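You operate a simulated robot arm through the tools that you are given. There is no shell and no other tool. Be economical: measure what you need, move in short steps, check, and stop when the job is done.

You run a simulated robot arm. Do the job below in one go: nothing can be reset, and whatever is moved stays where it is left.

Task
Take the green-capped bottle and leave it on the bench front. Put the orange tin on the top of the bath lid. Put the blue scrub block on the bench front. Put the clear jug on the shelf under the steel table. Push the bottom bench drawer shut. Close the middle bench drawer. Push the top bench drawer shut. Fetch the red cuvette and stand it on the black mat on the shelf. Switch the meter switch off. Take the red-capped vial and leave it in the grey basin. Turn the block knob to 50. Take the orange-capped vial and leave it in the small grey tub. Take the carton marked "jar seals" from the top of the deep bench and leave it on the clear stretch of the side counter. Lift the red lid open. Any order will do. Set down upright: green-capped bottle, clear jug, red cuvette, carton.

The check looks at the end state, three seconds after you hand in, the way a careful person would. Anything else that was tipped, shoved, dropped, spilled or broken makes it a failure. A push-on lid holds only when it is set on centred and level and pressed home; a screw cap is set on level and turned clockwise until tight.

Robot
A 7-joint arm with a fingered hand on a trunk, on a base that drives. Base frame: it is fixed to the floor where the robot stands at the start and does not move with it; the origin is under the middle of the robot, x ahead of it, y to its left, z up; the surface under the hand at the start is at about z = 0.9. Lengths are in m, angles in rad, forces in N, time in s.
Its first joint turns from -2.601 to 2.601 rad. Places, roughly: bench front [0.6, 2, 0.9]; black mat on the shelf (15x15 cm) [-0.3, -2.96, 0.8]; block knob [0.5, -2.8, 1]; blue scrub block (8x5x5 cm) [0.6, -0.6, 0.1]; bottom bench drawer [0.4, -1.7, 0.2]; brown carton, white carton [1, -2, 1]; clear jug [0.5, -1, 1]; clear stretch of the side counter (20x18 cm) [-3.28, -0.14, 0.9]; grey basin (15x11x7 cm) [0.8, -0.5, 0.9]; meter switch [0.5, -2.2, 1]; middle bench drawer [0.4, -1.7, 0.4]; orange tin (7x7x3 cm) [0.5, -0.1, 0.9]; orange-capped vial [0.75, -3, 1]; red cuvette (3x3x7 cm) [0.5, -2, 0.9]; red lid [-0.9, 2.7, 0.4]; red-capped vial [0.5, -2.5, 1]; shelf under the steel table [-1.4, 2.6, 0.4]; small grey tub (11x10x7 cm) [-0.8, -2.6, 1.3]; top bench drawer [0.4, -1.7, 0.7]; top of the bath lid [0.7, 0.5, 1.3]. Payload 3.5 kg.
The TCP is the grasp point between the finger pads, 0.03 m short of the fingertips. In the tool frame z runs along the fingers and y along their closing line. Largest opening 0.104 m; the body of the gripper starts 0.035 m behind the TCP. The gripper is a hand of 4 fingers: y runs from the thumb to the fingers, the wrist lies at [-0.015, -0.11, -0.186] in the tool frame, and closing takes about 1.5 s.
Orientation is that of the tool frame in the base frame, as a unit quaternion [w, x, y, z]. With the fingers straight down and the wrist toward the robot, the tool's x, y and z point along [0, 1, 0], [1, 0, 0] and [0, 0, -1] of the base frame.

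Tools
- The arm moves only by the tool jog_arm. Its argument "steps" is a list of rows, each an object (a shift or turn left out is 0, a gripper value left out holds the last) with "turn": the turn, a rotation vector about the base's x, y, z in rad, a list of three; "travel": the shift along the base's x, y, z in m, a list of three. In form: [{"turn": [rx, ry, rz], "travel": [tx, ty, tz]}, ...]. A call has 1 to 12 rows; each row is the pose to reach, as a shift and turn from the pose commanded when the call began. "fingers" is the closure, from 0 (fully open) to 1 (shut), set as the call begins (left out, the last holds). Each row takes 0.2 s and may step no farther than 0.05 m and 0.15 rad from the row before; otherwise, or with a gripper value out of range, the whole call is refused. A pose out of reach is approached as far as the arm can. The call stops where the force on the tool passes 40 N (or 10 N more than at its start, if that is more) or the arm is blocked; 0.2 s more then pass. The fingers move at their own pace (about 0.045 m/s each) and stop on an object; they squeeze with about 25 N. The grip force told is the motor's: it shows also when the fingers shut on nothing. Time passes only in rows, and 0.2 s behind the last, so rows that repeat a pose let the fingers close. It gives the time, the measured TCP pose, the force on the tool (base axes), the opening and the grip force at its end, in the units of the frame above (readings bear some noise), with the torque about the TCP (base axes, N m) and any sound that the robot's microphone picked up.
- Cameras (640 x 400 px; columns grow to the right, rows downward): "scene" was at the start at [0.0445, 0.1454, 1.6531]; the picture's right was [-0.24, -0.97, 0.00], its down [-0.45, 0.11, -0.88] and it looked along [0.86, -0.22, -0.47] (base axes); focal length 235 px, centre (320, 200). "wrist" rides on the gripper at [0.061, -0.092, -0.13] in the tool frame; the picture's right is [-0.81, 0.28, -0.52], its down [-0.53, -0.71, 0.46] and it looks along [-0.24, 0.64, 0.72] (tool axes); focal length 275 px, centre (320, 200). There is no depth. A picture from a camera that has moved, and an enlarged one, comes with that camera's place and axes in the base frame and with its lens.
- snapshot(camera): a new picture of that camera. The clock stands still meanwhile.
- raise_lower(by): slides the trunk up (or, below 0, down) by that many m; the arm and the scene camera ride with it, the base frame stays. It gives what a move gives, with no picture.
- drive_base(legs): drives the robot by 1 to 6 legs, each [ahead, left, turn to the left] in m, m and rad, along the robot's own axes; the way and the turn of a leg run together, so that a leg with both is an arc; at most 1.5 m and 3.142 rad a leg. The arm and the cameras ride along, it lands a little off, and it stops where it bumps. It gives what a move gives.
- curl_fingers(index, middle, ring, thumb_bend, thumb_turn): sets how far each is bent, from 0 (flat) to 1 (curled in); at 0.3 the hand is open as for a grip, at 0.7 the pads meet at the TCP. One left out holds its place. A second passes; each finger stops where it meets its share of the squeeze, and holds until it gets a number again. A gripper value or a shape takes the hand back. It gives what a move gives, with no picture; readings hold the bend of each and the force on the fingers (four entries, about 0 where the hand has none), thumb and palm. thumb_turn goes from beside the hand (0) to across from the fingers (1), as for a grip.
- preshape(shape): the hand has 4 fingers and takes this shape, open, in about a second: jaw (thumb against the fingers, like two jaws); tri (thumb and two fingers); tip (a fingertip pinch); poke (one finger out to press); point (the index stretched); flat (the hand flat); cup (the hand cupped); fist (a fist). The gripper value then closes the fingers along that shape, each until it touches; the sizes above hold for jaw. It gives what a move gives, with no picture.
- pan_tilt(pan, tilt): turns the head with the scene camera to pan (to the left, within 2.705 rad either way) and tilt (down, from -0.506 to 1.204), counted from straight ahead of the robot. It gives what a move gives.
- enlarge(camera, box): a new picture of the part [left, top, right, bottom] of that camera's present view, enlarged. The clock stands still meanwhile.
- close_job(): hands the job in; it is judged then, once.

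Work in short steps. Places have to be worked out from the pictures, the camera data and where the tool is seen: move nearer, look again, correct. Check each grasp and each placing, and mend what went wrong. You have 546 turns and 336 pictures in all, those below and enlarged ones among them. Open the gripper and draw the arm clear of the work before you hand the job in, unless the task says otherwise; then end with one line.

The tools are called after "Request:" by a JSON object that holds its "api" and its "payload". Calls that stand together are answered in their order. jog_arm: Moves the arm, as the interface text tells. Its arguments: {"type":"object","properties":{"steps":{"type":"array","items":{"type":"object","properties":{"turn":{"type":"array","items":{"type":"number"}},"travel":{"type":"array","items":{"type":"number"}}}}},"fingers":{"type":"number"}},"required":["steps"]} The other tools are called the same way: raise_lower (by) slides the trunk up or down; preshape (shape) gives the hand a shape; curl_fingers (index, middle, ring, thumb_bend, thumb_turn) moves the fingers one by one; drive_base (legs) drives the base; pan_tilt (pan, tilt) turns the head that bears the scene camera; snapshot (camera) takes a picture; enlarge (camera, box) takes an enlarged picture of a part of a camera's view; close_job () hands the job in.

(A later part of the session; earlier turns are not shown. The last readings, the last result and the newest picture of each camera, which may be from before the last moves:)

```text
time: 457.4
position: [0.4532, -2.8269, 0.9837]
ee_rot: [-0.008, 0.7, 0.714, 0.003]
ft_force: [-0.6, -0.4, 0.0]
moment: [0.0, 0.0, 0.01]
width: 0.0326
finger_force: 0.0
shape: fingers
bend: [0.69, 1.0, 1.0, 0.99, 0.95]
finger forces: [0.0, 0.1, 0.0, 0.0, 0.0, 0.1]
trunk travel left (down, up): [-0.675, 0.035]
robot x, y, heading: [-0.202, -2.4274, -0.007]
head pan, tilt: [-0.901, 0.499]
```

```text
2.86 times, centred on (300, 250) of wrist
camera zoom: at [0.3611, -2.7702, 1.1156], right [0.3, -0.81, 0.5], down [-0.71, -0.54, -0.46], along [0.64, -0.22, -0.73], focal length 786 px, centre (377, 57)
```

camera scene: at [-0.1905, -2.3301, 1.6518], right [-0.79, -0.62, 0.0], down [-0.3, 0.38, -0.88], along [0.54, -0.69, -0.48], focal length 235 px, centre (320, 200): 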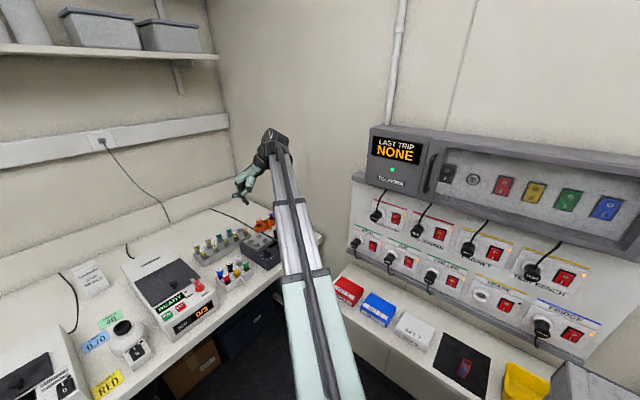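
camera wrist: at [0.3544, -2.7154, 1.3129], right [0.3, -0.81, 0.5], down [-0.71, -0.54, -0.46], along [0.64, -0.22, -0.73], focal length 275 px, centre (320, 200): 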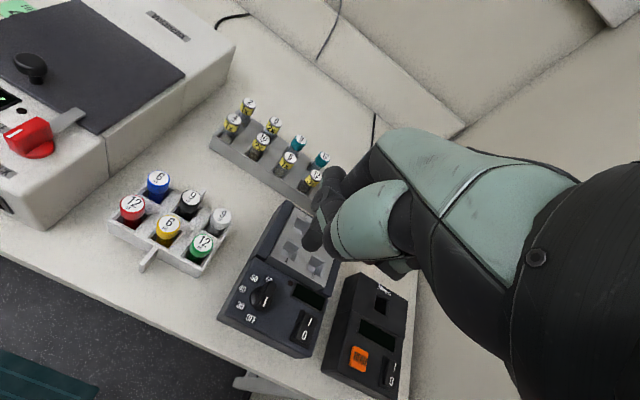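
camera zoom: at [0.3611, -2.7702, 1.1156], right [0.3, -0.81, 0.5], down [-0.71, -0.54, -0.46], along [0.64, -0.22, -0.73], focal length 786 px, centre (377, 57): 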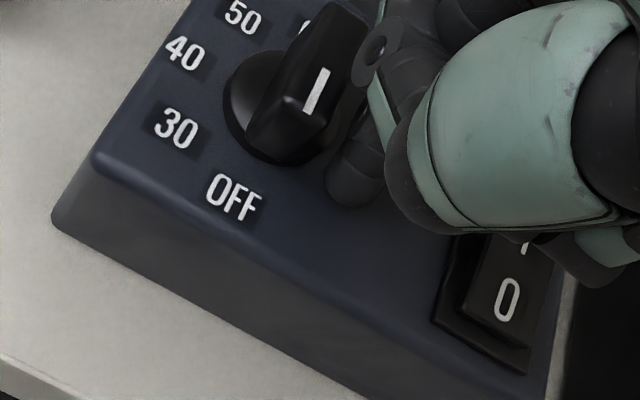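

The fingertip is right beside the pointer end. I push it along the arc, first to about pointer=90°.

Request:
{"api": "jog_arm", "payload": {"steps": [{"travel": [-0.0008, 0.0088, 0]}, {"travel": [-0.0008, 0.0152, 0]}, {"travel": [-0.002, 0.022, 0]}, {"travel": [-0.0008, 0.0288, 0]}, {"travel": [0.0027, 0.0349, 0]}]}}

Request:
{"api": "enlarge", "payload": {"camera": "wrist", "box": [200, 160, 400, 300]}}

Request:
{"api": "enlarge", "payload": {"camera": "scene", "box": [260, 225, 310, 270]}}

```text
time: 458.6
position: [0.4545, -2.791, 0.9837]
ee_rot: [-0.008, 0.699, 0.715, 0.004]
ft_force: [-2.3, 2.7, 5.0]
moment: [0.07, 0.03, 0.02]
width: 0.0326
finger_force: 3.3
shape: fingers
bend: [0.71, 1.0, 1.0, 0.99, 0.96]
finger forces: [6.1, 0.0, 0.1, 0.0, 0.1, 0.0]
trunk travel left (down, up): [-0.675, 0.035]
robot x, y, heading: [-0.2018, -2.4241, -0.007]
head pan, tilt: [-0.901, 0.499]
```

```text
2.86 times, centred on (300, 230) of wrist
camera zoom: at [0.3629, -2.7339, 1.116], right [0.3, -0.81, 0.5], down [-0.7, -0.54, -0.46], along [0.64, -0.22, -0.73], focal length 786 px, centre (377, 114)
```

zoom: 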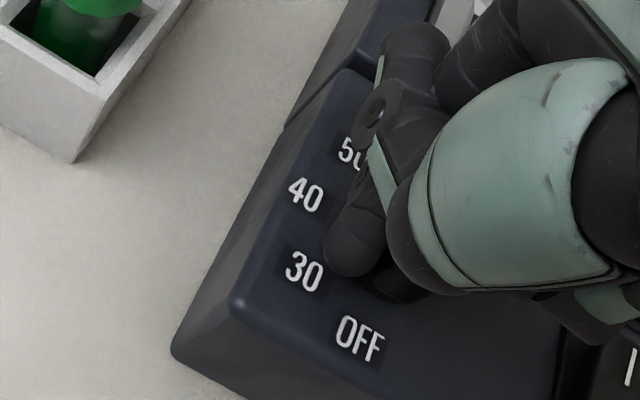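

```text
8.89 times, centred on (285, 248) of scene
camera zoom: at [-0.1915, -2.329, 1.6518], right [-0.79, -0.62, 0.0], down [-0.3, 0.38, -0.88], along [0.54, -0.69, -0.48], focal length 2086 px, centre (631, -222)
```

zoom: 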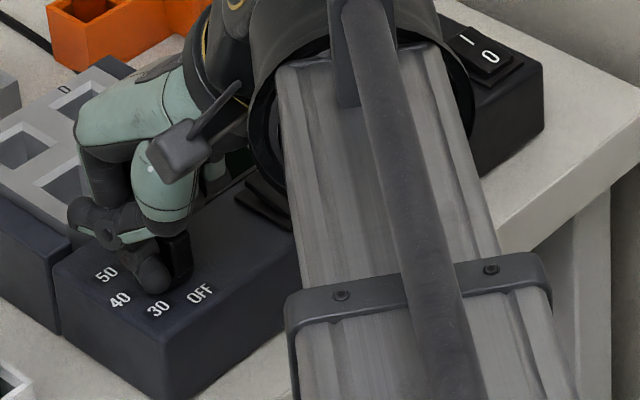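

The finger probably slipped past the bar's end. I raise and check the pointer.

Request:
{"api": "jog_arm", "payload": {"steps": [{"travel": [0, 0.005, 0.02]}, {"travel": [0, 0.01, 0.05]}, {"travel": [0, -0.02, 0.08]}, {"travel": [0, -0.06, 0.1]}]}}

Request:
{"api": "enlarge", "payload": {"camera": "wrist", "box": [160, 180, 360, 320]}}

```text
time: 459.6
position: [0.457, -2.8533, 1.0835]
ee_rot: [-0.009, 0.7, 0.714, 0.003]
ft_force: [0.1, 0.5, 0.1]
moment: [-0.01, 0.02, -0.03]
width: 0.0322
finger_force: 0.1
shape: fingers
bend: [0.7, 1.0, 1.0, 0.99, 0.96]
finger forces: [0.0, 0.0, 0.0, 0.0, 0.0, 0.0]
trunk travel left (down, up): [-0.675, 0.035]
robot x, y, heading: [-0.2034, -2.4251, -0.007]
head pan, tilt: [-0.901, 0.499]
```

```text
2.86 times, centred on (260, 250) of wrist
camera zoom: at [0.3647, -2.7969, 1.2158], right [0.3, -0.81, 0.5], down [-0.71, -0.54, -0.46], along [0.64, -0.22, -0.73], focal length 786 px, centre (491, 57)
```

zoom: 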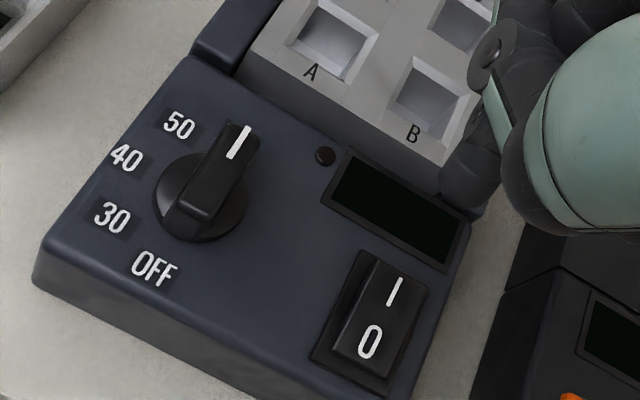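

The knob did turn—overshooting: the pointer is now at about +7° (60). I need +38° back (counter-clockwise) to 50: push the far pointer end toward +y from its −y side.

Request:
{"api": "jog_arm", "payload": {"steps": [{"travel": [0.025, 0.025, 0]}, {"travel": [0.025, 0.025, -0.04]}, {"travel": [0.025, 0.025, -0.08]}, {"travel": [0.025, 0.025, -0.098]}]}}

Request:
{"api": "enlarge", "payload": {"camera": "wrist", "box": [200, 180, 400, 320]}}

```text
time: 460.6
position: [0.4795, -2.8282, 0.9864]
ee_rot: [-0.008, 0.7, 0.714, 0.002]
ft_force: [0.8, 0.4, -0.8]
moment: [0.0, 0.0, 0.0]
width: 0.0324
finger_force: 0.1
shape: fingers
bend: [0.7, 1.0, 1.0, 0.99, 0.96]
finger forces: [0.1, 0.0, 0.1, 0.1, 0.0, 0.0]
trunk travel left (down, up): [-0.675, 0.035]
robot x, y, heading: [-0.2026, -2.4227, -0.001]
head pan, tilt: [-0.901, 0.499]
```

```text
2.86 times, centred on (300, 250) of wrist
camera zoom: at [0.3874, -2.7712, 1.1193], right [0.3, -0.81, 0.5], down [-0.71, -0.54, -0.46], along [0.64, -0.22, -0.73], focal length 786 px, centre (377, 57)
```

zoom: 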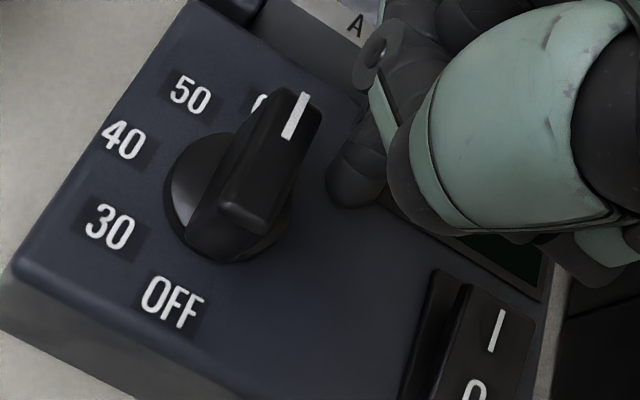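

Finger is beside the far half of the bar. I push +y in small steps.

Request:
{"api": "jog_arm", "payload": {"steps": [{"travel": [0.002, 0.006, 0]}, {"travel": [0.004, 0.011, 0]}, {"travel": [0.006, 0.016, 0]}]}}

Request:
{"api": "enlarge", "payload": {"camera": "wrist", "box": [200, 160, 400, 300]}}

```text
time: 461.4
position: [0.4848, -2.812, 0.986]
ee_rot: [-0.009, 0.7, 0.714, 0.002]
ft_force: [0.1, 0.8, -0.4]
moment: [0.01, 0.03, -0.02]
width: 0.0326
finger_force: 0.0
shape: fingers
bend: [0.7, 1.0, 1.0, 0.99, 0.96]
finger forces: [0.1, 0.0, 0.0, 0.0, 0.1, 0.0]
trunk travel left (down, up): [-0.675, 0.035]
robot x, y, heading: [-0.2056, -2.4225, -0.005]
head pan, tilt: [-0.901, 0.499]
```

```text
2.86 times, centred on (300, 230) of wrist
camera zoom: at [0.3939, -2.7546, 1.1182], right [0.3, -0.81, 0.5], down [-0.71, -0.54, -0.46], along [0.64, -0.22, -0.73], focal length 786 px, centre (377, 114)
```

zoom: 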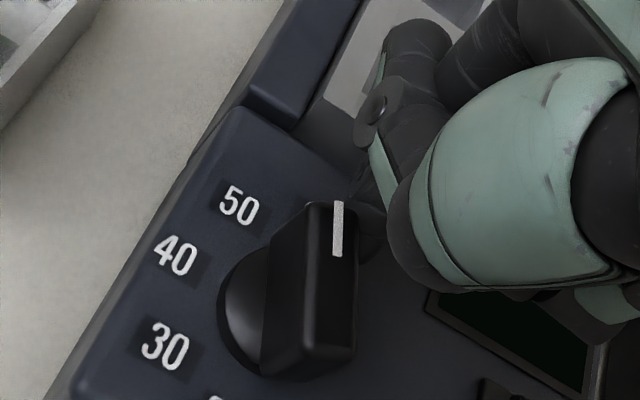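

Pointer now ≈21°. I push on by (0.002,0.0076) to reach ≈45°.

Request:
{"api": "jog_arm", "payload": {"steps": [{"travel": [0.001, 0.004, 0]}, {"travel": [0.002, 0.0075, 0]}]}}

Request:
{"api": "enlarge", "payload": {"camera": "wrist", "box": [200, 160, 400, 300]}}

```text
time: 462.0
position: [0.4869, -2.8043, 0.9842]
ee_rot: [-0.009, 0.701, 0.713, 0.002]
ft_force: [-0.5, -0.1, 0.1]
moment: [-0.01, -0.01, -0.01]
width: 0.0323
finger_force: 0.1
shape: fingers
bend: [0.7, 1.0, 1.0, 0.99, 0.96]
finger forces: [0.0, 0.0, 0.0, 0.0, 0.0, 0.0]
trunk travel left (down, up): [-0.675, 0.035]
robot x, y, heading: [-0.2011, -2.4291, -0.005]
head pan, tilt: [-0.901, 0.499]
```

```text
2.86 times, centred on (300, 230) of wrist
camera zoom: at [0.3958, -2.7473, 1.1181], right [0.3, -0.81, 0.5], down [-0.71, -0.54, -0.46], along [0.64, -0.22, -0.73], focal length 786 px, centre (377, 114)
```

zoom: 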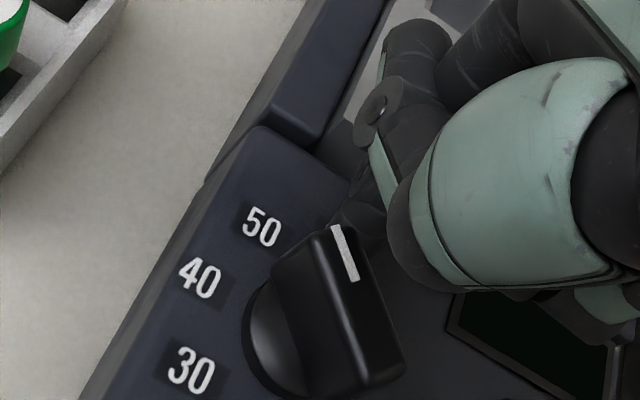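

≈40°; a touch more.

Request:
{"api": "jog_arm", "payload": {"steps": [{"travel": [0.0003, 0.0017, 0]}]}}

Request:
{"api": "enlarge", "payload": {"camera": "wrist", "box": [200, 160, 400, 300]}}

```text
time: 462.4
position: [0.4873, -2.8024, 0.9855]
ee_rot: [-0.009, 0.699, 0.715, 0.002]
ft_force: [-0.3, -0.5, 0.1]
moment: [0.03, -0.01, 0.02]
width: 0.0324
finger_force: 0.1
shape: fingers
bend: [0.7, 1.0, 1.0, 0.99, 0.96]
finger forces: [0.1, 0.1, 0.1, 0.1, 0.1, 0.0]
trunk travel left (down, up): [-0.675, 0.035]
robot x, y, heading: [-0.2038, -2.4261, 0.003]
head pan, tilt: [-0.901, 0.499]
```

```text
2.86 times, centred on (300, 230) of wrist
camera zoom: at [0.3962, -2.7451, 1.1177], right [0.3, -0.81, 0.5], down [-0.71, -0.54, -0.46], along [0.64, -0.22, -0.73], focal length 786 px, centre (377, 114)
```

zoom: 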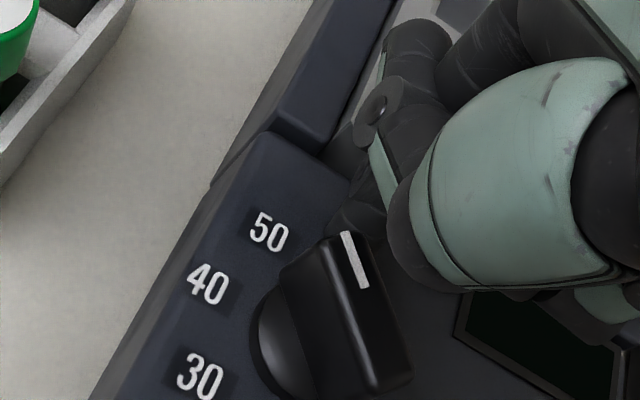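

I back off to −y, rise and view the pointer from above.

Request:
{"api": "jog_arm", "payload": {"steps": [{"travel": [0, -0.012, 0]}, {"travel": [0, -0.02, 0.02]}, {"travel": [-0.01, -0.03, 0.06]}, {"travel": [-0.02, -0.045, 0.1]}]}}

Request:
{"api": "enlarge", "payload": {"camera": "wrist", "box": [160, 180, 360, 320]}}

Request:
{"api": "enlarge", "payload": {"camera": "scene", "box": [260, 225, 310, 270]}}

```text
time: 463.4
position: [0.4691, -2.8464, 1.087]
ee_rot: [-0.009, 0.7, 0.714, 0.002]
ft_force: [0.1, 0.4, -0.7]
moment: [0.01, -0.03, 0.0]
width: 0.0325
finger_force: 0.1
shape: fingers
bend: [0.7, 1.0, 1.0, 0.99, 0.96]
finger forces: [0.0, 0.1, 0.0, 0.0, 0.0, 0.0]
trunk travel left (down, up): [-0.675, 0.035]
robot x, y, heading: [-0.2018, -2.4265, -0.001]
head pan, tilt: [-0.901, 0.499]
```

```text
2.86 times, centred on (260, 250) of wrist
camera zoom: at [0.3763, -2.7902, 1.2197], right [0.3, -0.81, 0.5], down [-0.71, -0.54, -0.46], along [0.64, -0.22, -0.73], focal length 786 px, centre (491, 57)
```

zoom: 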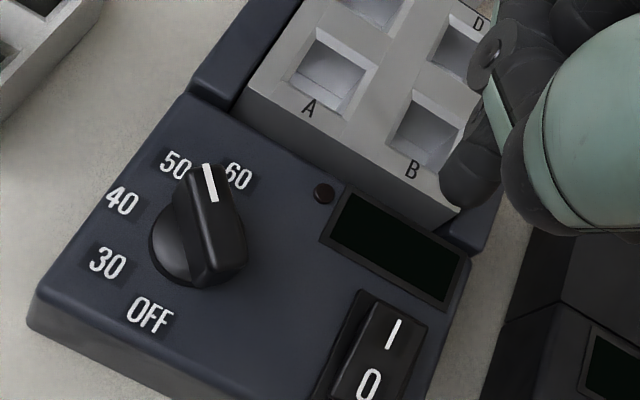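

```text
8.89 times, centred on (285, 248) of scene
camera zoom: at [-0.1909, -2.3303, 1.6518], right [-0.79, -0.62, 0.0], down [-0.3, 0.38, -0.88], along [0.54, -0.69, -0.48], focal length 2086 px, centre (631, -222)
```

zoom: 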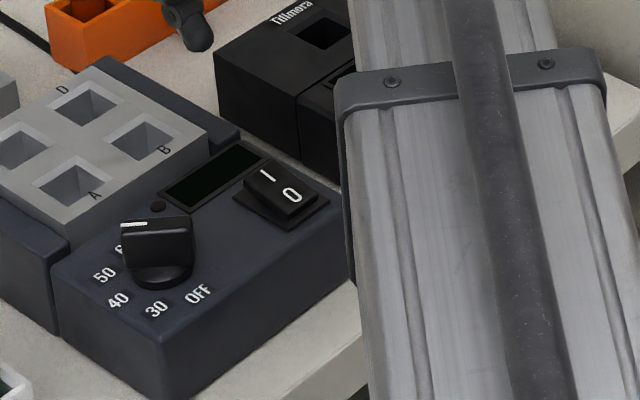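

The pointer is at ≈45°, on 50. Next the red-capped vial (cap top ≈(0.483,-2.617,0.986), neighbours 0.045/0.04 away). I take the tip shape and approach with 45° yaw so index and thumb go into the diagonal gaps.

Request:
{"api": "jog_arm", "payload": {"steps": [{"travel": [0, 0.03, 0.03]}, {"travel": [0, 0.07, 0.05]}, {"travel": [0.003, 0.11, 0.06]}, {"travel": [0.006, 0.15, 0.06]}, {"travel": [0.009, 0.19, 0.06]}, {"travel": [0.01, 0.225, 0.06]}]}}

Request:
{"api": "preshape", "payload": {"shape": "tip"}}

Request:
{"api": "jog_arm", "payload": {"steps": [{"turn": [0, 0, 0.13]}, {"turn": [0, 0, 0.26]}, {"turn": [0, 0, 0.39]}, {"turn": [0, 0, 0.52]}, {"turn": [0, 0, 0.65]}, {"turn": [0, 0, 0.78]}, {"turn": [0, 0, 0.78], "travel": [0, 0, -0.04]}], "fingers": 0.55}}

Request:
{"api": "snapshot", "payload": {"camera": "wrist"}}

```text
time: 464.8
position: [0.4759, -2.6227, 1.1462]
ee_rot: [-0.009, 0.7, 0.714, 0.002]
ft_force: [-0.8, 0.1, 0.4]
moment: [-0.04, -0.02, 0.0]
width: 0.0323
finger_force: 0.0
shape: fingers
bend: [0.7, 1.0, 1.0, 0.99, 0.96]
finger forces: [0.0, 0.0, 0.1, 0.1, 0.0, 0.0]
trunk travel left (down, up): [-0.675, 0.035]
robot x, y, heading: [-0.2099, -2.4298, -0.005]
head pan, tilt: [-0.901, 0.499]
```

```text
time: 465.7
position: [0.4769, -2.6238, 1.1453]
ee_rot: [-0.009, 0.7, 0.714, 0.003]
ft_force: [0.1, 0.5, 0.7]
moment: [0.03, 0.03, 0.01]
width: 0.1035
finger_force: 0.0
shape: tip
bend: [0.3, 0.98, 0.99, 0.3, 0.98]
finger forces: [0.0, 0.1, 0.1, 0.0, 0.0, 0.0]
trunk travel left (down, up): [-0.675, 0.035]
robot x, y, heading: [-0.2038, -2.4298, -0.004]
head pan, tilt: [-0.901, 0.499]
```

```text
time: 467.3
position: [0.4774, -2.6226, 1.1053]
ee_rot: [-0.009, 0.375, 0.927, -0.001]
ft_force: [0.2, 0.7, -0.1]
moment: [-0.01, 0.02, 0.02]
width: 0.0471
finger_force: 0.1
shape: tip
bend: [0.73, 0.98, 0.99, 0.71, 1.0]
finger forces: [0.0, 0.0, 0.0, 0.1, 0.0, 0.0]
trunk travel left (down, up): [-0.675, 0.035]
robot x, y, heading: [-0.2025, -2.4242, -0.002]
head pan, tilt: [-0.901, 0.499]
```

```text
129 pictures are left
camera wrist: at [0.3722, -2.6478, 1.2385], right [0.78, -0.37, 0.5], down [-0.12, -0.88, -0.46], along [0.61, 0.3, -0.73], focal length 275 px, centre (320, 200)
```

wrist: 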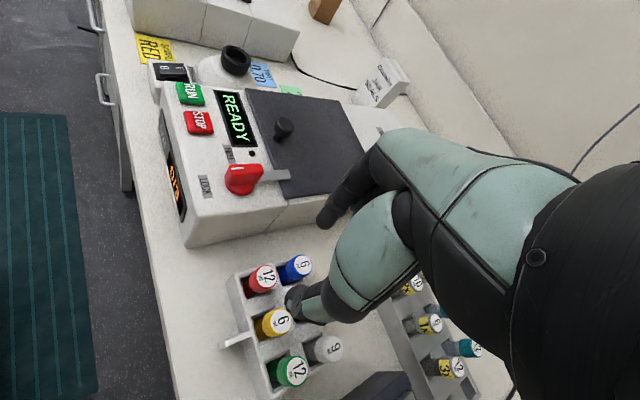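

Red cap at (0.482,-2.615). I align and descend to z≈1.02 for a check.

Request:
{"api": "jog_arm", "payload": {"steps": [{"travel": [0.004, 0.008, -0.03]}, {"travel": [0.004, 0.008, -0.06]}, {"travel": [0.004, 0.008, -0.085]}]}}

Request:
{"api": "enlarge", "payload": {"camera": "wrist", "box": [220, 150, 420, 320]}}

Request:
{"api": "pan_tilt", "payload": {"pan": -0.5, "tilt": 0.7}}

Request:
{"api": "enlarge", "payload": {"camera": "scene", "box": [250, 150, 390, 250]}}

```text
time: 468.1
position: [0.4808, -2.6137, 1.0214]
ee_rot: [-0.009, 0.376, 0.927, -0.002]
ft_force: [0.0, -0.1, 0.3]
moment: [0.0, 0.02, 0.0]
width: 0.0472
finger_force: 0.1
shape: tip
bend: [0.73, 0.98, 0.99, 0.71, 1.0]
finger forces: [0.0, 0.1, 0.1, 0.0, 0.0, 0.0]
trunk travel left (down, up): [-0.675, 0.035]
robot x, y, heading: [-0.2036, -2.4247, -0.008]
head pan, tilt: [-0.901, 0.499]
```

```text
2.35 times, centred on (320, 235) of wrist
camera zoom: at [0.376, -2.6384, 1.1541], right [0.78, -0.37, 0.5], down [-0.12, -0.88, -0.46], along [0.61, 0.3, -0.73], focal length 648 px, centre (320, 118)
```

zoom: 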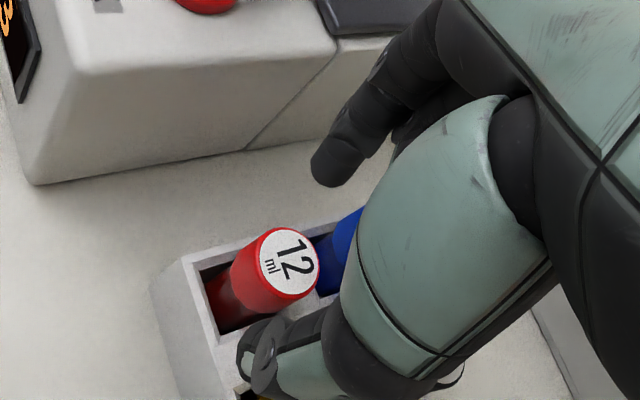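

```text
time: 469.0
position: [0.4806, -2.613, 1.0226]
ee_rot: [-0.009, 0.376, 0.927, -0.001]
ft_force: [-0.5, -0.4, -1.5]
moment: [0.03, 0.0, -0.01]
width: 0.0474
finger_force: 0.1
shape: tip
bend: [0.73, 0.98, 0.99, 0.71, 1.0]
finger forces: [0.0, 0.0, 0.1, 0.0, 0.1, 0.0]
trunk travel left (down, up): [-0.675, 0.035]
robot x, y, heading: [-0.2009, -2.4271, -0.004]
head pan, tilt: [-0.499, 0.7]
```

```text
4.00 times, centred on (320, 200) of scene
camera zoom: at [-0.1724, -2.2997, 1.6342], right [-0.48, -0.88, 0.0], down [-0.56, 0.31, -0.77], along [0.67, -0.37, -0.64], focal length 939 px, centre (320, 200)
```

zoom: 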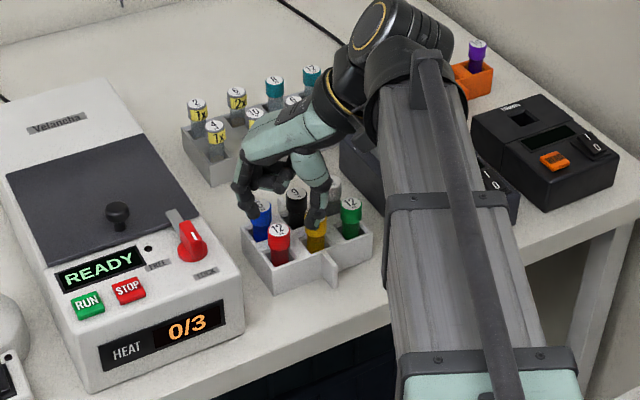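

Aligned. I descend to z≈0.985 and pinch the red cap.

Request:
{"api": "jog_arm", "payload": {"steps": [{"travel": [0.002, -0.001, -0.012]}, {"travel": [0.002, -0.001, -0.025]}, {"travel": [0.002, -0.001, -0.037]}]}}

Request:
{"api": "jog_arm", "payload": {"steps": [{}, {}, {}, {}, {}, {}], "fingers": 1}}

Request:
{"api": "jog_arm", "payload": {"steps": [{"travel": [0, 0, 0.02]}, {"travel": [0, 0, 0.05]}, {"travel": [0, 0, 0.09]}, {"travel": [0, 0, 0.13]}]}}

Request:
{"api": "snapshot", "payload": {"camera": "wrist"}}

```text
time: 469.8
position: [0.4831, -2.615, 0.9844]
ee_rot: [-0.008, 0.376, 0.927, -0.002]
ft_force: [0.0, -0.3, 0.8]
moment: [-0.01, 0.02, 0.03]
width: 0.0471
finger_force: 0.1
shape: tip
bend: [0.73, 0.98, 0.99, 0.71, 1.0]
finger forces: [0.0, 0.1, 0.1, 0.0, 0.0, 0.0]
trunk travel left (down, up): [-0.675, 0.035]
robot x, y, heading: [-0.2027, -2.4255, -0.0]
head pan, tilt: [-0.499, 0.7]
```

```text
time: 471.2
position: [0.4843, -2.6145, 0.9838]
ee_rot: [-0.009, 0.375, 0.927, -0.001]
ft_force: [-0.3, 1.1, 0.1]
moment: [0.05, 0.0, -0.01]
width: 0.0176
finger_force: 25.2
shape: tip
bend: [0.72, 1.0, 1.0, 0.74, 1.0]
finger forces: [22.3, 0.0, 0.0, 0.0, 21.6, 0.0]
trunk travel left (down, up): [-0.675, 0.035]
robot x, y, heading: [-0.2052, -2.4261, 0.001]
head pan, tilt: [-0.499, 0.7]
```

```text
time: 472.2
position: [0.485, -2.6159, 1.1138]
ee_rot: [-0.009, 0.375, 0.927, -0.001]
ft_force: [-0.3, -0.1, -0.4]
moment: [-0.02, -0.01, -0.04]
width: 0.018
finger_force: 25.1
shape: tip
bend: [0.72, 1.0, 1.0, 0.74, 1.0]
finger forces: [21.8, 0.0, 0.0, 0.0, 21.8, 0.0]
trunk travel left (down, up): [-0.675, 0.035]
robot x, y, heading: [-0.2046, -2.4288, -0.005]
head pan, tilt: [-0.499, 0.7]
```

```text
126 pictures are left
camera wrist: at [0.3797, -2.6395, 1.2462], right [0.78, -0.37, 0.5], down [-0.12, -0.88, -0.46], along [0.61, 0.3, -0.73], focal length 275 px, centre (320, 200)
```

wrist: 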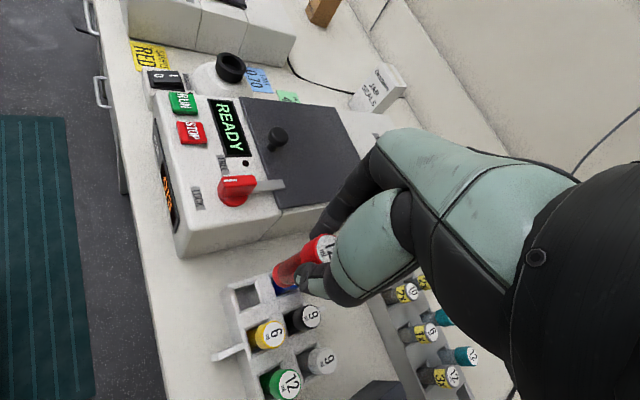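

The red vial is in the pinch. I raise it, take the yaw out, and drive left to the grey basin.

Request:
{"api": "jog_arm", "payload": {"steps": [{"travel": [0, 0, 0.04]}, {"travel": [0, 0.01, 0.08], "turn": [0, 0, -0.13]}, {"travel": [0, 0.02, 0.12], "turn": [0, 0, -0.26]}, {"travel": [0, 0.03, 0.16], "turn": [0, 0, -0.39]}, {"travel": [0, 0.04, 0.18], "turn": [0, 0, -0.52]}, {"travel": [0, 0.05, 0.2], "turn": [0, 0, -0.65]}, {"travel": [0, 0.06, 0.2], "turn": [0, 0, -0.78]}]}}

Request:
{"api": "drive_base", "payload": {"legs": [[-0.05, 1.0, 0], [0, 0.93, 0]]}}

Request:
{"api": "pan_tilt", "payload": {"pan": 0.1, "tilt": 0.65}}

Request:
{"api": "snapshot", "payload": {"camera": "scene"}}

Request:
{"api": "snapshot", "payload": {"camera": "wrist"}}

```text
time: 473.8
position: [0.4846, -2.5544, 1.3137]
ee_rot: [-0.009, 0.701, 0.713, 0.002]
ft_force: [-0.1, 0.4, 0.3]
moment: [0.02, -0.01, -0.02]
width: 0.0175
finger_force: 25.0
shape: tip
bend: [0.72, 1.0, 1.0, 0.74, 1.0]
finger forces: [21.9, 0.0, 0.0, 0.0, 21.7, 0.1]
trunk travel left (down, up): [-0.675, 0.035]
robot x, y, heading: [-0.198, -2.4246, -0.006]
head pan, tilt: [-0.499, 0.7]
```

```text
time: 483.5
position: [0.4396, -0.625, 1.3132]
ee_rot: [-0.009, 0.7, 0.714, 0.001]
ft_force: [1.2, 0.2, -1.1]
moment: [0.0, 0.02, -0.04]
width: 0.0178
finger_force: 24.8
shape: tip
bend: [0.72, 1.0, 1.0, 0.74, 1.0]
finger forces: [21.9, 0.1, 0.0, 0.1, 21.8, 0.1]
trunk travel left (down, up): [-0.675, 0.035]
robot x, y, heading: [-0.2534, -0.4943, -0.008]
head pan, tilt: [-0.499, 0.7]
```

```text
time: 484.5
position: [0.4381, -0.6266, 1.3141]
ee_rot: [-0.008, 0.7, 0.714, 0.003]
ft_force: [0.4, -0.9, 0.0]
moment: [0.0, 0.02, 0.03]
width: 0.0178
finger_force: 25.0
shape: tip
bend: [0.72, 1.0, 1.0, 0.74, 1.0]
finger forces: [21.9, 0.1, 0.0, 0.0, 21.9, 0.1]
trunk travel left (down, up): [-0.675, 0.035]
robot x, y, heading: [-0.2511, -0.497, -0.002]
head pan, tilt: [0.099, 0.649]
```

```text
125 pictures are left
camera scene: at [-0.2058, -0.32, 1.6385], right [0.09, -1.0, 0.0], down [-0.6, -0.06, -0.8], along [0.79, 0.07, -0.6], focal length 235 px, centre (320, 200)
```

scene: 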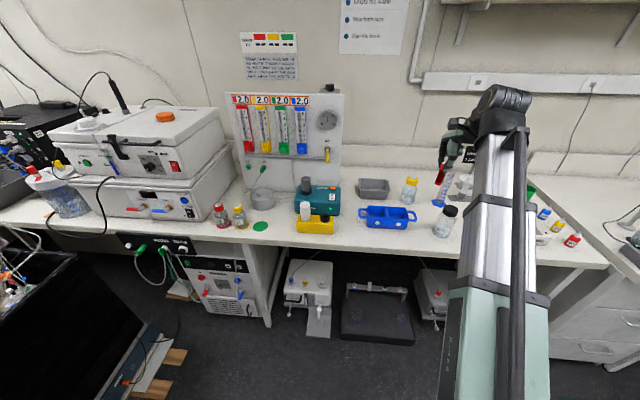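

```text
124 pictures are left
camera wrist: at [0.3474, -0.5685, 1.446], right [0.29, -0.81, 0.5], down [-0.71, -0.54, -0.46], along [0.64, -0.22, -0.73], focal length 275 px, centre (320, 200)
```

wrist: 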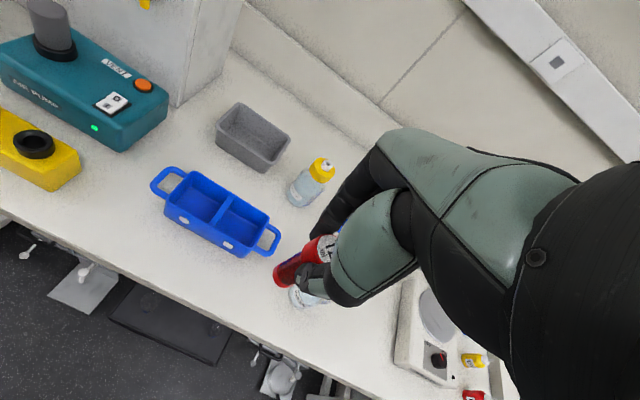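

Basin centre ≈(0.83,-0.51). I drive 0.24 m ahead, then carry the vial over it.

Request:
{"api": "drive_base", "payload": {"legs": [[0.22, 0, 0]]}}

Request:
{"api": "jog_arm", "payload": {"steps": [{"travel": [0.025, 0.025, -0.02]}, {"travel": [0.05, 0.05, -0.04]}, {"travel": [0.08, 0.075, -0.05]}, {"travel": [0.11, 0.1, -0.06]}, {"travel": [0.14, 0.118, -0.07]}, {"travel": [0.165, 0.123, -0.08]}, {"travel": [0.165, 0.123, -0.12]}]}}

Request:
{"api": "snapshot", "payload": {"camera": "wrist"}}

Request:
{"api": "enlarge", "payload": {"camera": "scene", "box": [320, 100, 480, 260]}}

```text
time: 486.2
position: [0.6628, -0.6283, 1.3115]
ee_rot: [-0.009, 0.701, 0.713, 0.003]
ft_force: [0.3, 0.8, -1.0]
moment: [0.02, 0.06, 0.03]
width: 0.0176
finger_force: 24.9
shape: tip
bend: [0.72, 1.0, 1.0, 0.74, 1.0]
finger forces: [22.0, 0.1, 0.0, 0.1, 21.8, 0.0]
trunk travel left (down, up): [-0.675, 0.035]
robot x, y, heading: [-0.027, -0.4951, -0.006]
head pan, tilt: [0.099, 0.649]
```

```text
time: 487.8
position: [0.825, -0.5049, 1.1941]
ee_rot: [-0.009, 0.701, 0.713, 0.002]
ft_force: [0.0, -0.2, -0.1]
moment: [-0.01, 0.01, 0.0]
width: 0.0179
finger_force: 24.7
shape: tip
bend: [0.72, 1.0, 1.0, 0.74, 1.0]
finger forces: [21.8, 0.0, 0.0, 0.1, 21.7, 0.0]
trunk travel left (down, up): [-0.675, 0.035]
robot x, y, heading: [-0.0271, -0.4994, -0.006]
head pan, tilt: [0.099, 0.649]
```

```text
123 pictures are left
camera wrist: at [0.7329, -0.448, 1.3267], right [0.29, -0.81, 0.5], down [-0.71, -0.54, -0.46], along [0.64, -0.22, -0.73], focal length 275 px, centre (320, 200)
```

wrist: 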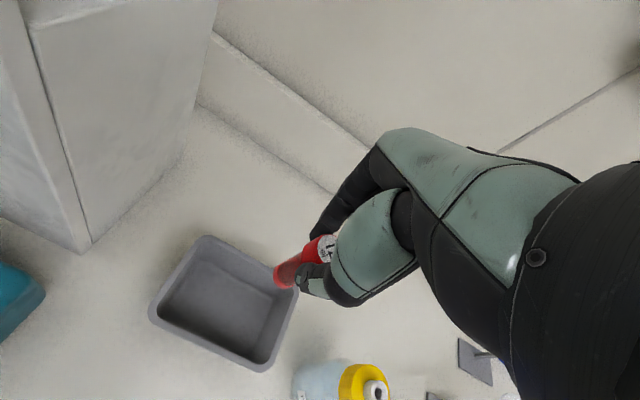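

```text
2.50 times, centred on (400, 180) of scene
camera zoom: at [0.0172, -0.3215, 1.6385], right [0.09, -1.0, 0.0], down [-0.6, -0.06, -0.8], along [0.79, 0.07, -0.6], focal length 587 px, centre (120, 250)
```

zoom: 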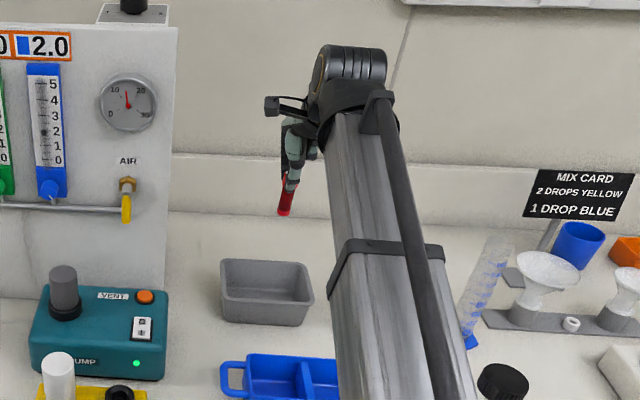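

The vial hangs right over the basin's centre. I lower it until its bottom is just above the floor (TCP≈0.995).

Request:
{"api": "jog_arm", "payload": {"steps": [{"travel": [0.004, 0.008, -0.04]}, {"travel": [0.004, 0.008, -0.08]}, {"travel": [0.004, 0.008, -0.12]}, {"travel": [0.004, 0.008, -0.16]}, {"travel": [0.004, 0.008, -0.185]}, {"travel": [0.004, 0.008, -0.195]}, {"travel": [0.004, 0.008, -0.2]}]}}

Request:
{"api": "snapshot", "payload": {"camera": "wrist"}}

```text
time: 489.4
position: [0.8299, -0.4975, 0.9923]
ee_rot: [-0.009, 0.701, 0.713, 0.002]
ft_force: [0.0, -0.5, 0.0]
moment: [0.03, 0.0, 0.01]
width: 0.0176
finger_force: 25.1
shape: tip
bend: [0.72, 1.0, 1.0, 0.74, 1.0]
finger forces: [21.8, 0.1, 0.0, 0.0, 21.6, 0.0]
trunk travel left (down, up): [-0.675, 0.035]
robot x, y, heading: [-0.0283, -0.4963, -0.007]
head pan, tilt: [0.099, 0.649]
```

```text
121 pictures are left
camera wrist: at [0.7394, -0.441, 1.1258], right [0.29, -0.81, 0.5], down [-0.71, -0.54, -0.46], along [0.64, -0.22, -0.73], focal length 275 px, centre (320, 200)
```

wrist: 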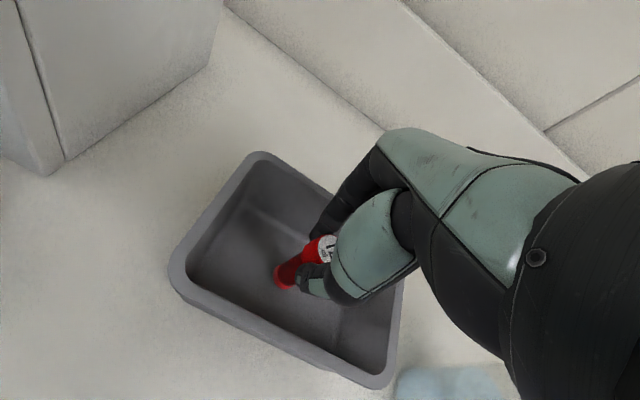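

Vial is well inside. I lower a few mm to touch, release and rise.

Request:
{"api": "jog_arm", "payload": {"steps": [{"travel": [0, 0, -0.003]}, {"travel": [0, 0, -0.006]}]}}

Request:
{"api": "jog_arm", "payload": {"steps": [{}, {}, {}, {}, {"travel": [0, 0, 0.03]}, {"travel": [0, 0, 0.07]}, {"travel": [0, 0, 0.11]}, {"travel": [-0.02, 0, 0.15]}], "fingers": 0.4}}

Request:
{"api": "snapshot", "payload": {"camera": "wrist"}}

```text
time: 490.0
position: [0.8303, -0.4972, 0.9862]
ee_rot: [-0.009, 0.701, 0.714, 0.004]
ft_force: [0.0, 0.5, 0.0]
moment: [-0.01, -0.01, -0.01]
width: 0.0177
finger_force: 24.9
shape: tip
bend: [0.72, 1.0, 1.0, 0.74, 1.0]
finger forces: [21.7, 0.0, 0.0, 0.0, 21.8, 0.1]
trunk travel left (down, up): [-0.675, 0.035]
robot x, y, heading: [-0.0295, -0.4922, -0.008]
head pan, tilt: [0.099, 0.649]
```

```text
time: 491.8
position: [0.8101, -0.4978, 1.1403]
ee_rot: [-0.009, 0.701, 0.713, 0.003]
ft_force: [0.3, 0.0, 0.6]
moment: [0.01, 0.0, 0.02]
width: 0.0621
finger_force: 0.0
shape: tip
bend: [0.3, 0.98, 0.99, 0.65, 1.0]
finger forces: [0.0, 0.1, 0.0, 0.1, 0.0, 0.0]
trunk travel left (down, up): [-0.675, 0.035]
robot x, y, heading: [-0.0282, -0.4962, -0.011]
head pan, tilt: [0.099, 0.649]
```

```text
120 pictures are left
camera wrist: at [0.7186, -0.4401, 1.2724], right [0.29, -0.81, 0.5], down [-0.71, -0.54, -0.46], along [0.64, -0.22, -0.73], focal length 275 px, centre (320, 200)
```

wrist: 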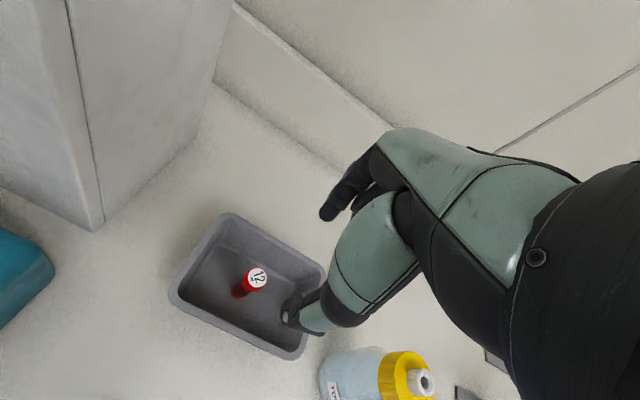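

The vial stands in the basin. Now the orange-capped vial at ≈(0.683,-2.927,0.988). I retract, raise, and drive back right to the deep bench.

Request:
{"api": "jog_arm", "payload": {"steps": [{"travel": [-0.04, -0.01, 0.02]}, {"travel": [-0.08, -0.02, 0.05]}, {"travel": [-0.12, -0.03, 0.08]}, {"travel": [-0.16, -0.04, 0.1]}, {"travel": [-0.2, -0.05, 0.12]}, {"travel": [-0.24, -0.06, 0.14]}, {"travel": [-0.26, -0.07, 0.16]}]}}

Request:
{"api": "drive_base", "payload": {"legs": [[-0.15, -0.4, 0.008], [0, -1.45, 0], [0.15, -0.05, 0]]}}

Request:
{"api": "pan_tilt", "payload": {"pan": -0.45, "tilt": 0.6}}

Request:
{"api": "snapshot", "payload": {"camera": "scene"}}

```text
refused: row 2 steps farther than a row can; nothing moved
```

```text
time: 502.2
position: [0.8274, -2.3837, 1.1388]
ee_rot: [-0.009, 0.692, 0.722, 0.003]
ft_force: [-0.2, -0.2, -0.3]
moment: [0.0, 0.03, -0.01]
width: 0.0619
finger_force: 0.0
shape: tip
bend: [0.3, 0.98, 0.99, 0.65, 1.0]
finger forces: [0.0, 0.0, 0.0, 0.0, 0.0, 0.0]
trunk travel left (down, up): [-0.675, 0.035]
robot x, y, heading: [-0.0075, -2.4028, 0.021]
head pan, tilt: [0.099, 0.649]
```

```text
time: 503.2
position: [0.8267, -2.3834, 1.1396]
ee_rot: [-0.009, 0.692, 0.721, 0.003]
ft_force: [-0.1, 0.1, -1.3]
moment: [0.0, 0.0, 0.05]
width: 0.0618
finger_force: 0.1
shape: tip
bend: [0.3, 0.98, 0.99, 0.65, 1.0]
finger forces: [0.1, 0.0, 0.0, 0.1, 0.0, 0.0]
trunk travel left (down, up): [-0.675, 0.035]
robot x, y, heading: [-0.0101, -2.4016, 0.021]
head pan, tilt: [-0.45, 0.6]
```

```text
119 pictures are left
camera scene: at [0.0224, -2.2742, 1.6427], right [-0.42, -0.91, 0.0], down [-0.51, 0.24, -0.83], along [0.75, -0.35, -0.56], focal length 235 px, centre (320, 200)
```

scene: 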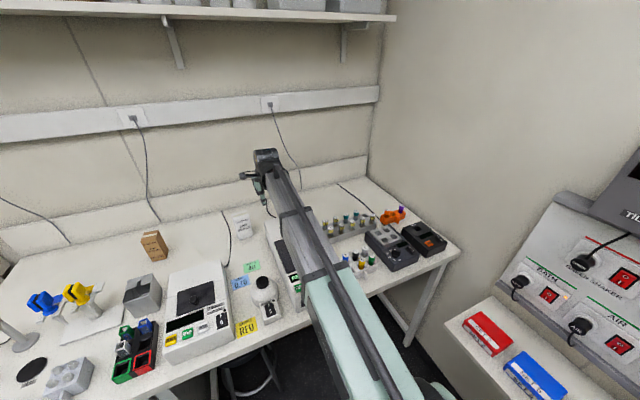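

I again stacked a drive after a refused move — must check nothing on the bench was brushed. I look left along the bench.

Request:
{"api": "pan_tilt", "payload": {"pan": 0.75, "tilt": 0.55}}

Request:
{"api": "snapshot", "payload": {"camera": "scene"}}

Request:
{"api": "enlarge", "payload": {"camera": "scene", "box": [180, 100, 400, 240]}}

```text
time: 504.6
position: [0.8261, -2.3833, 1.1385]
ee_rot: [-0.009, 0.692, 0.722, 0.002]
ft_force: [-0.4, -0.7, -0.4]
moment: [0.0, -0.01, 0.05]
width: 0.0624
finger_force: 0.0
shape: tip
bend: [0.3, 0.98, 0.99, 0.65, 1.0]
finger forces: [0.0, 0.0, 0.0, 0.0, 0.1, 0.0]
trunk travel left (down, up): [-0.675, 0.035]
robot x, y, heading: [-0.0116, -2.4081, 0.014]
head pan, tilt: [0.75, 0.55]
```

```text
118 pictures are left
camera scene: at [0.0068, -2.1749, 1.6472], right [0.69, -0.72, 0.0], down [-0.38, -0.36, -0.85], along [0.61, 0.59, -0.52], focal length 235 px, centre (320, 200)
```

scene: 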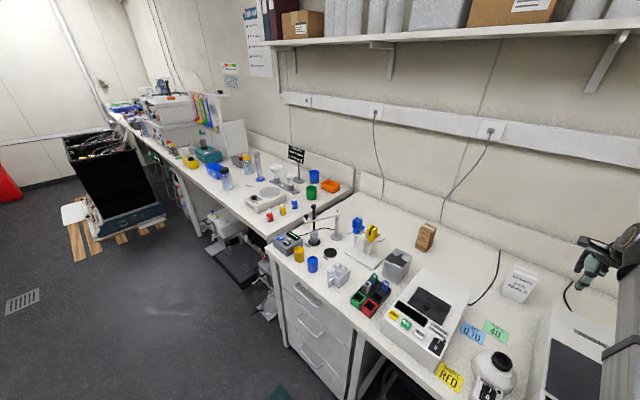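

```text
2.86 times, centred on (290, 170) of scene
camera zoom: at [0.0068, -2.1749, 1.6472], right [0.69, -0.72, 0.0], down [-0.38, -0.36, -0.85], along [0.61, 0.59, -0.52], focal length 670 px, centre (406, 286)
```

zoom: 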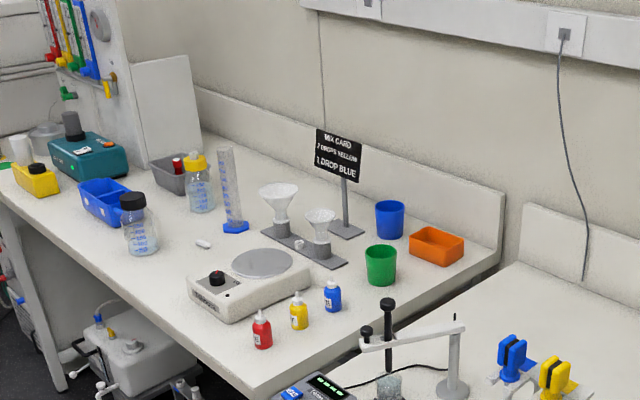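

All in place. From now on I never queue a drive behind a jog. I raise the arm and swing toward the orange-capped vial.

Request:
{"api": "jog_arm", "payload": {"steps": [{"travel": [-0.01, -0.02, 0.04]}, {"travel": [-0.02, -0.06, 0.06]}, {"travel": [-0.03, -0.105, 0.06]}, {"travel": [-0.04, -0.15, 0.06]}, {"travel": [-0.05, -0.195, 0.06]}, {"travel": [-0.06, -0.24, 0.06]}, {"travel": [-0.075, -0.285, 0.06]}, {"travel": [-0.09, -0.33, 0.06]}, {"travel": [-0.105, -0.375, 0.06]}, {"travel": [-0.12, -0.42, 0.06]}, {"travel": [-0.132, -0.465, 0.06]}, {"travel": [-0.143, -0.505, 0.05]}]}}

Request:
{"api": "snapshot", "payload": {"camera": "wrist"}}

```text
time: 507.2
position: [0.6853, -2.8902, 1.1893]
ee_rot: [-0.008, 0.691, 0.722, 0.002]
ft_force: [0.0, -1.2, 0.0]
moment: [-0.03, -0.03, -0.01]
width: 0.0621
finger_force: 0.1
shape: tip
bend: [0.3, 0.98, 0.99, 0.65, 1.0]
finger forces: [0.0, 0.1, 0.0, 0.0, 0.0, 0.1]
trunk travel left (down, up): [-0.675, 0.035]
robot x, y, heading: [-0.0085, -2.4046, 0.019]
head pan, tilt: [0.75, 0.55]
```

```text
116 pictures are left
camera wrist: at [0.5915, -2.8351, 1.3215], right [0.31, -0.81, 0.5], down [-0.69, -0.56, -0.46], along [0.65, -0.2, -0.73], focal length 275 px, centre (320, 200)
```

wrist: 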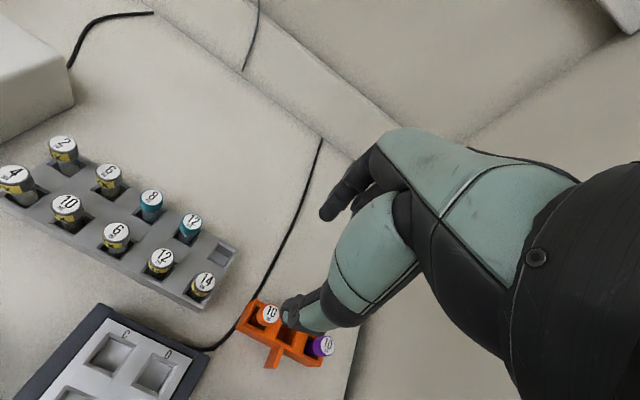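

Orange cap at (0.693,-2.928). I align and descend.

Request:
{"api": "jog_arm", "payload": {"steps": [{"travel": [0.004, -0.02, -0.04]}, {"travel": [0.007, -0.037, -0.08]}, {"travel": [0.007, -0.037, -0.12]}, {"travel": [0.007, -0.037, -0.16]}], "fingers": 0.5}}

Request:
{"api": "enlarge", "payload": {"camera": "wrist", "box": [220, 150, 420, 320]}}

```text
time: 508.2
position: [0.6912, -2.9256, 1.0282]
ee_rot: [-0.009, 0.692, 0.722, 0.003]
ft_force: [0.5, 0.3, 0.0]
moment: [0.02, -0.03, -0.02]
width: 0.0525
finger_force: 0.0
shape: tip
bend: [0.73, 0.98, 0.99, 0.69, 1.0]
finger forces: [0.0, 0.0, 0.0, 0.1, 0.0, 0.0]
trunk travel left (down, up): [-0.675, 0.035]
robot x, y, heading: [-0.0125, -2.402, 0.023]
head pan, tilt: [0.75, 0.55]
```

```text
2.35 times, centred on (320, 235) of wrist
camera zoom: at [0.5981, -2.8714, 1.1607], right [0.31, -0.81, 0.5], down [-0.69, -0.56, -0.46], along [0.65, -0.21, -0.73], focal length 648 px, centre (320, 118)
```

zoom: 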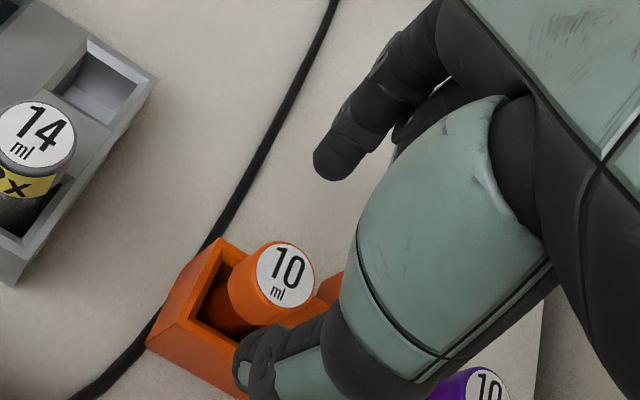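

Request:
{"api": "jog_arm", "payload": {"steps": [{"travel": [0.0, -0.005, -0.015]}, {"travel": [0.0, -0.005, -0.03]}, {"travel": [0.0, -0.005, -0.043]}]}}

Request:
{"api": "jog_arm", "payload": {"steps": [{}, {}, {}, {}, {}, {}], "fingers": 1}}

Request:
{"api": "jog_arm", "payload": {"steps": [{"travel": [0, 0, 0.02]}, {"travel": [0, 0, 0.05]}, {"travel": [0, 0, 0.09]}, {"travel": [0, 0, 0.13]}]}}

Request:
{"api": "snapshot", "payload": {"camera": "wrist"}}

```text
time: 509.0
position: [0.6908, -2.9308, 0.9873]
ee_rot: [-0.009, 0.692, 0.721, 0.003]
ft_force: [0.2, 0.0, 0.4]
moment: [0.02, 0.0, -0.04]
width: 0.0528
finger_force: 0.1
shape: tip
bend: [0.73, 0.98, 0.99, 0.69, 1.0]
finger forces: [0.0, 0.1, 0.1, 0.0, 0.0, 0.0]
trunk travel left (down, up): [-0.675, 0.035]
robot x, y, heading: [-0.0107, -2.4054, 0.017]
head pan, tilt: [0.75, 0.55]
```

```text
time: 510.4
position: [0.6903, -2.931, 0.9859]
ee_rot: [-0.009, 0.692, 0.722, 0.002]
ft_force: [0.0, -0.3, 0.0]
moment: [0.05, 0.0, 0.0]
width: 0.0176
finger_force: 25.1
shape: tip
bend: [0.72, 1.0, 1.0, 0.74, 1.0]
finger forces: [22.0, 0.0, 0.1, 0.0, 21.6, 0.1]
trunk travel left (down, up): [-0.675, 0.035]
robot x, y, heading: [-0.0105, -2.4034, 0.016]
head pan, tilt: [0.75, 0.55]
```

```text
time: 511.4
position: [0.6904, -2.9288, 1.1156]
ee_rot: [-0.009, 0.691, 0.722, 0.002]
ft_force: [0.1, 0.8, -0.6]
moment: [0.02, 0.01, 0.01]
width: 0.0176
finger_force: 25.2
shape: tip
bend: [0.72, 1.0, 1.0, 0.74, 1.0]
finger forces: [21.1, 0.0, 0.1, 0.1, 21.4, 0.0]
trunk travel left (down, up): [-0.675, 0.035]
robot x, y, heading: [-0.0071, -2.4031, 0.017]
head pan, tilt: [0.75, 0.55]
```

```text
114 pictures are left
camera wrist: at [0.5978, -2.875, 1.2486], right [0.31, -0.81, 0.5], down [-0.69, -0.56, -0.46], along [0.65, -0.2, -0.73], focal length 275 px, centre (320, 200)
```

wrist: 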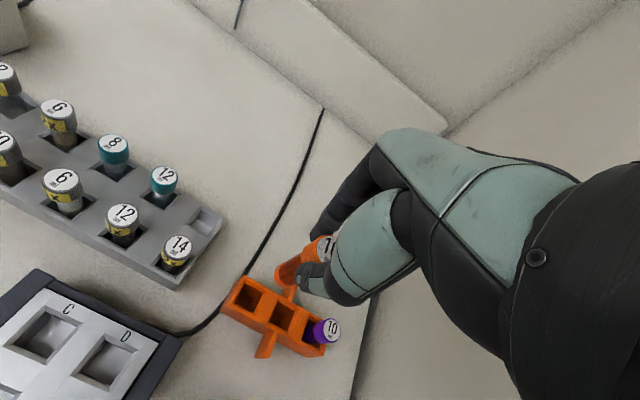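

The orange vial is held. I raise it to z≈1.45 while swinging back in front of the robot.

Request:
{"api": "jog_arm", "payload": {"steps": [{"travel": [0, 0.01, 0.04]}, {"travel": [-0.005, 0.04, 0.07]}, {"travel": [-0.01, 0.075, 0.1]}, {"travel": [-0.01, 0.11, 0.13]}, {"travel": [-0.01, 0.145, 0.16]}, {"travel": [-0.01, 0.18, 0.19]}, {"travel": [-0.01, 0.215, 0.22]}, {"travel": [-0.01, 0.25, 0.25]}, {"travel": [-0.01, 0.285, 0.28]}, {"travel": [-0.01, 0.325, 0.3]}, {"travel": [-0.01, 0.365, 0.32]}, {"travel": [-0.01, 0.405, 0.335]}]}}

```text
time: 514.0
position: [0.6804, -2.5245, 1.4508]
ee_rot: [-0.009, 0.692, 0.722, 0.002]
ft_force: [0.4, 0.8, -0.6]
moment: [0.0, -0.02, 0.04]
width: 0.0171
finger_force: 25.1
shape: tip
bend: [0.72, 1.0, 1.0, 0.75, 1.0]
finger forces: [19.1, 0.1, 0.1, 0.0, 20.9, 0.1]
trunk travel left (down, up): [-0.675, 0.035]
robot x, y, heading: [-0.0103, -2.4062, 0.017]
head pan, tilt: [0.75, 0.55]
```

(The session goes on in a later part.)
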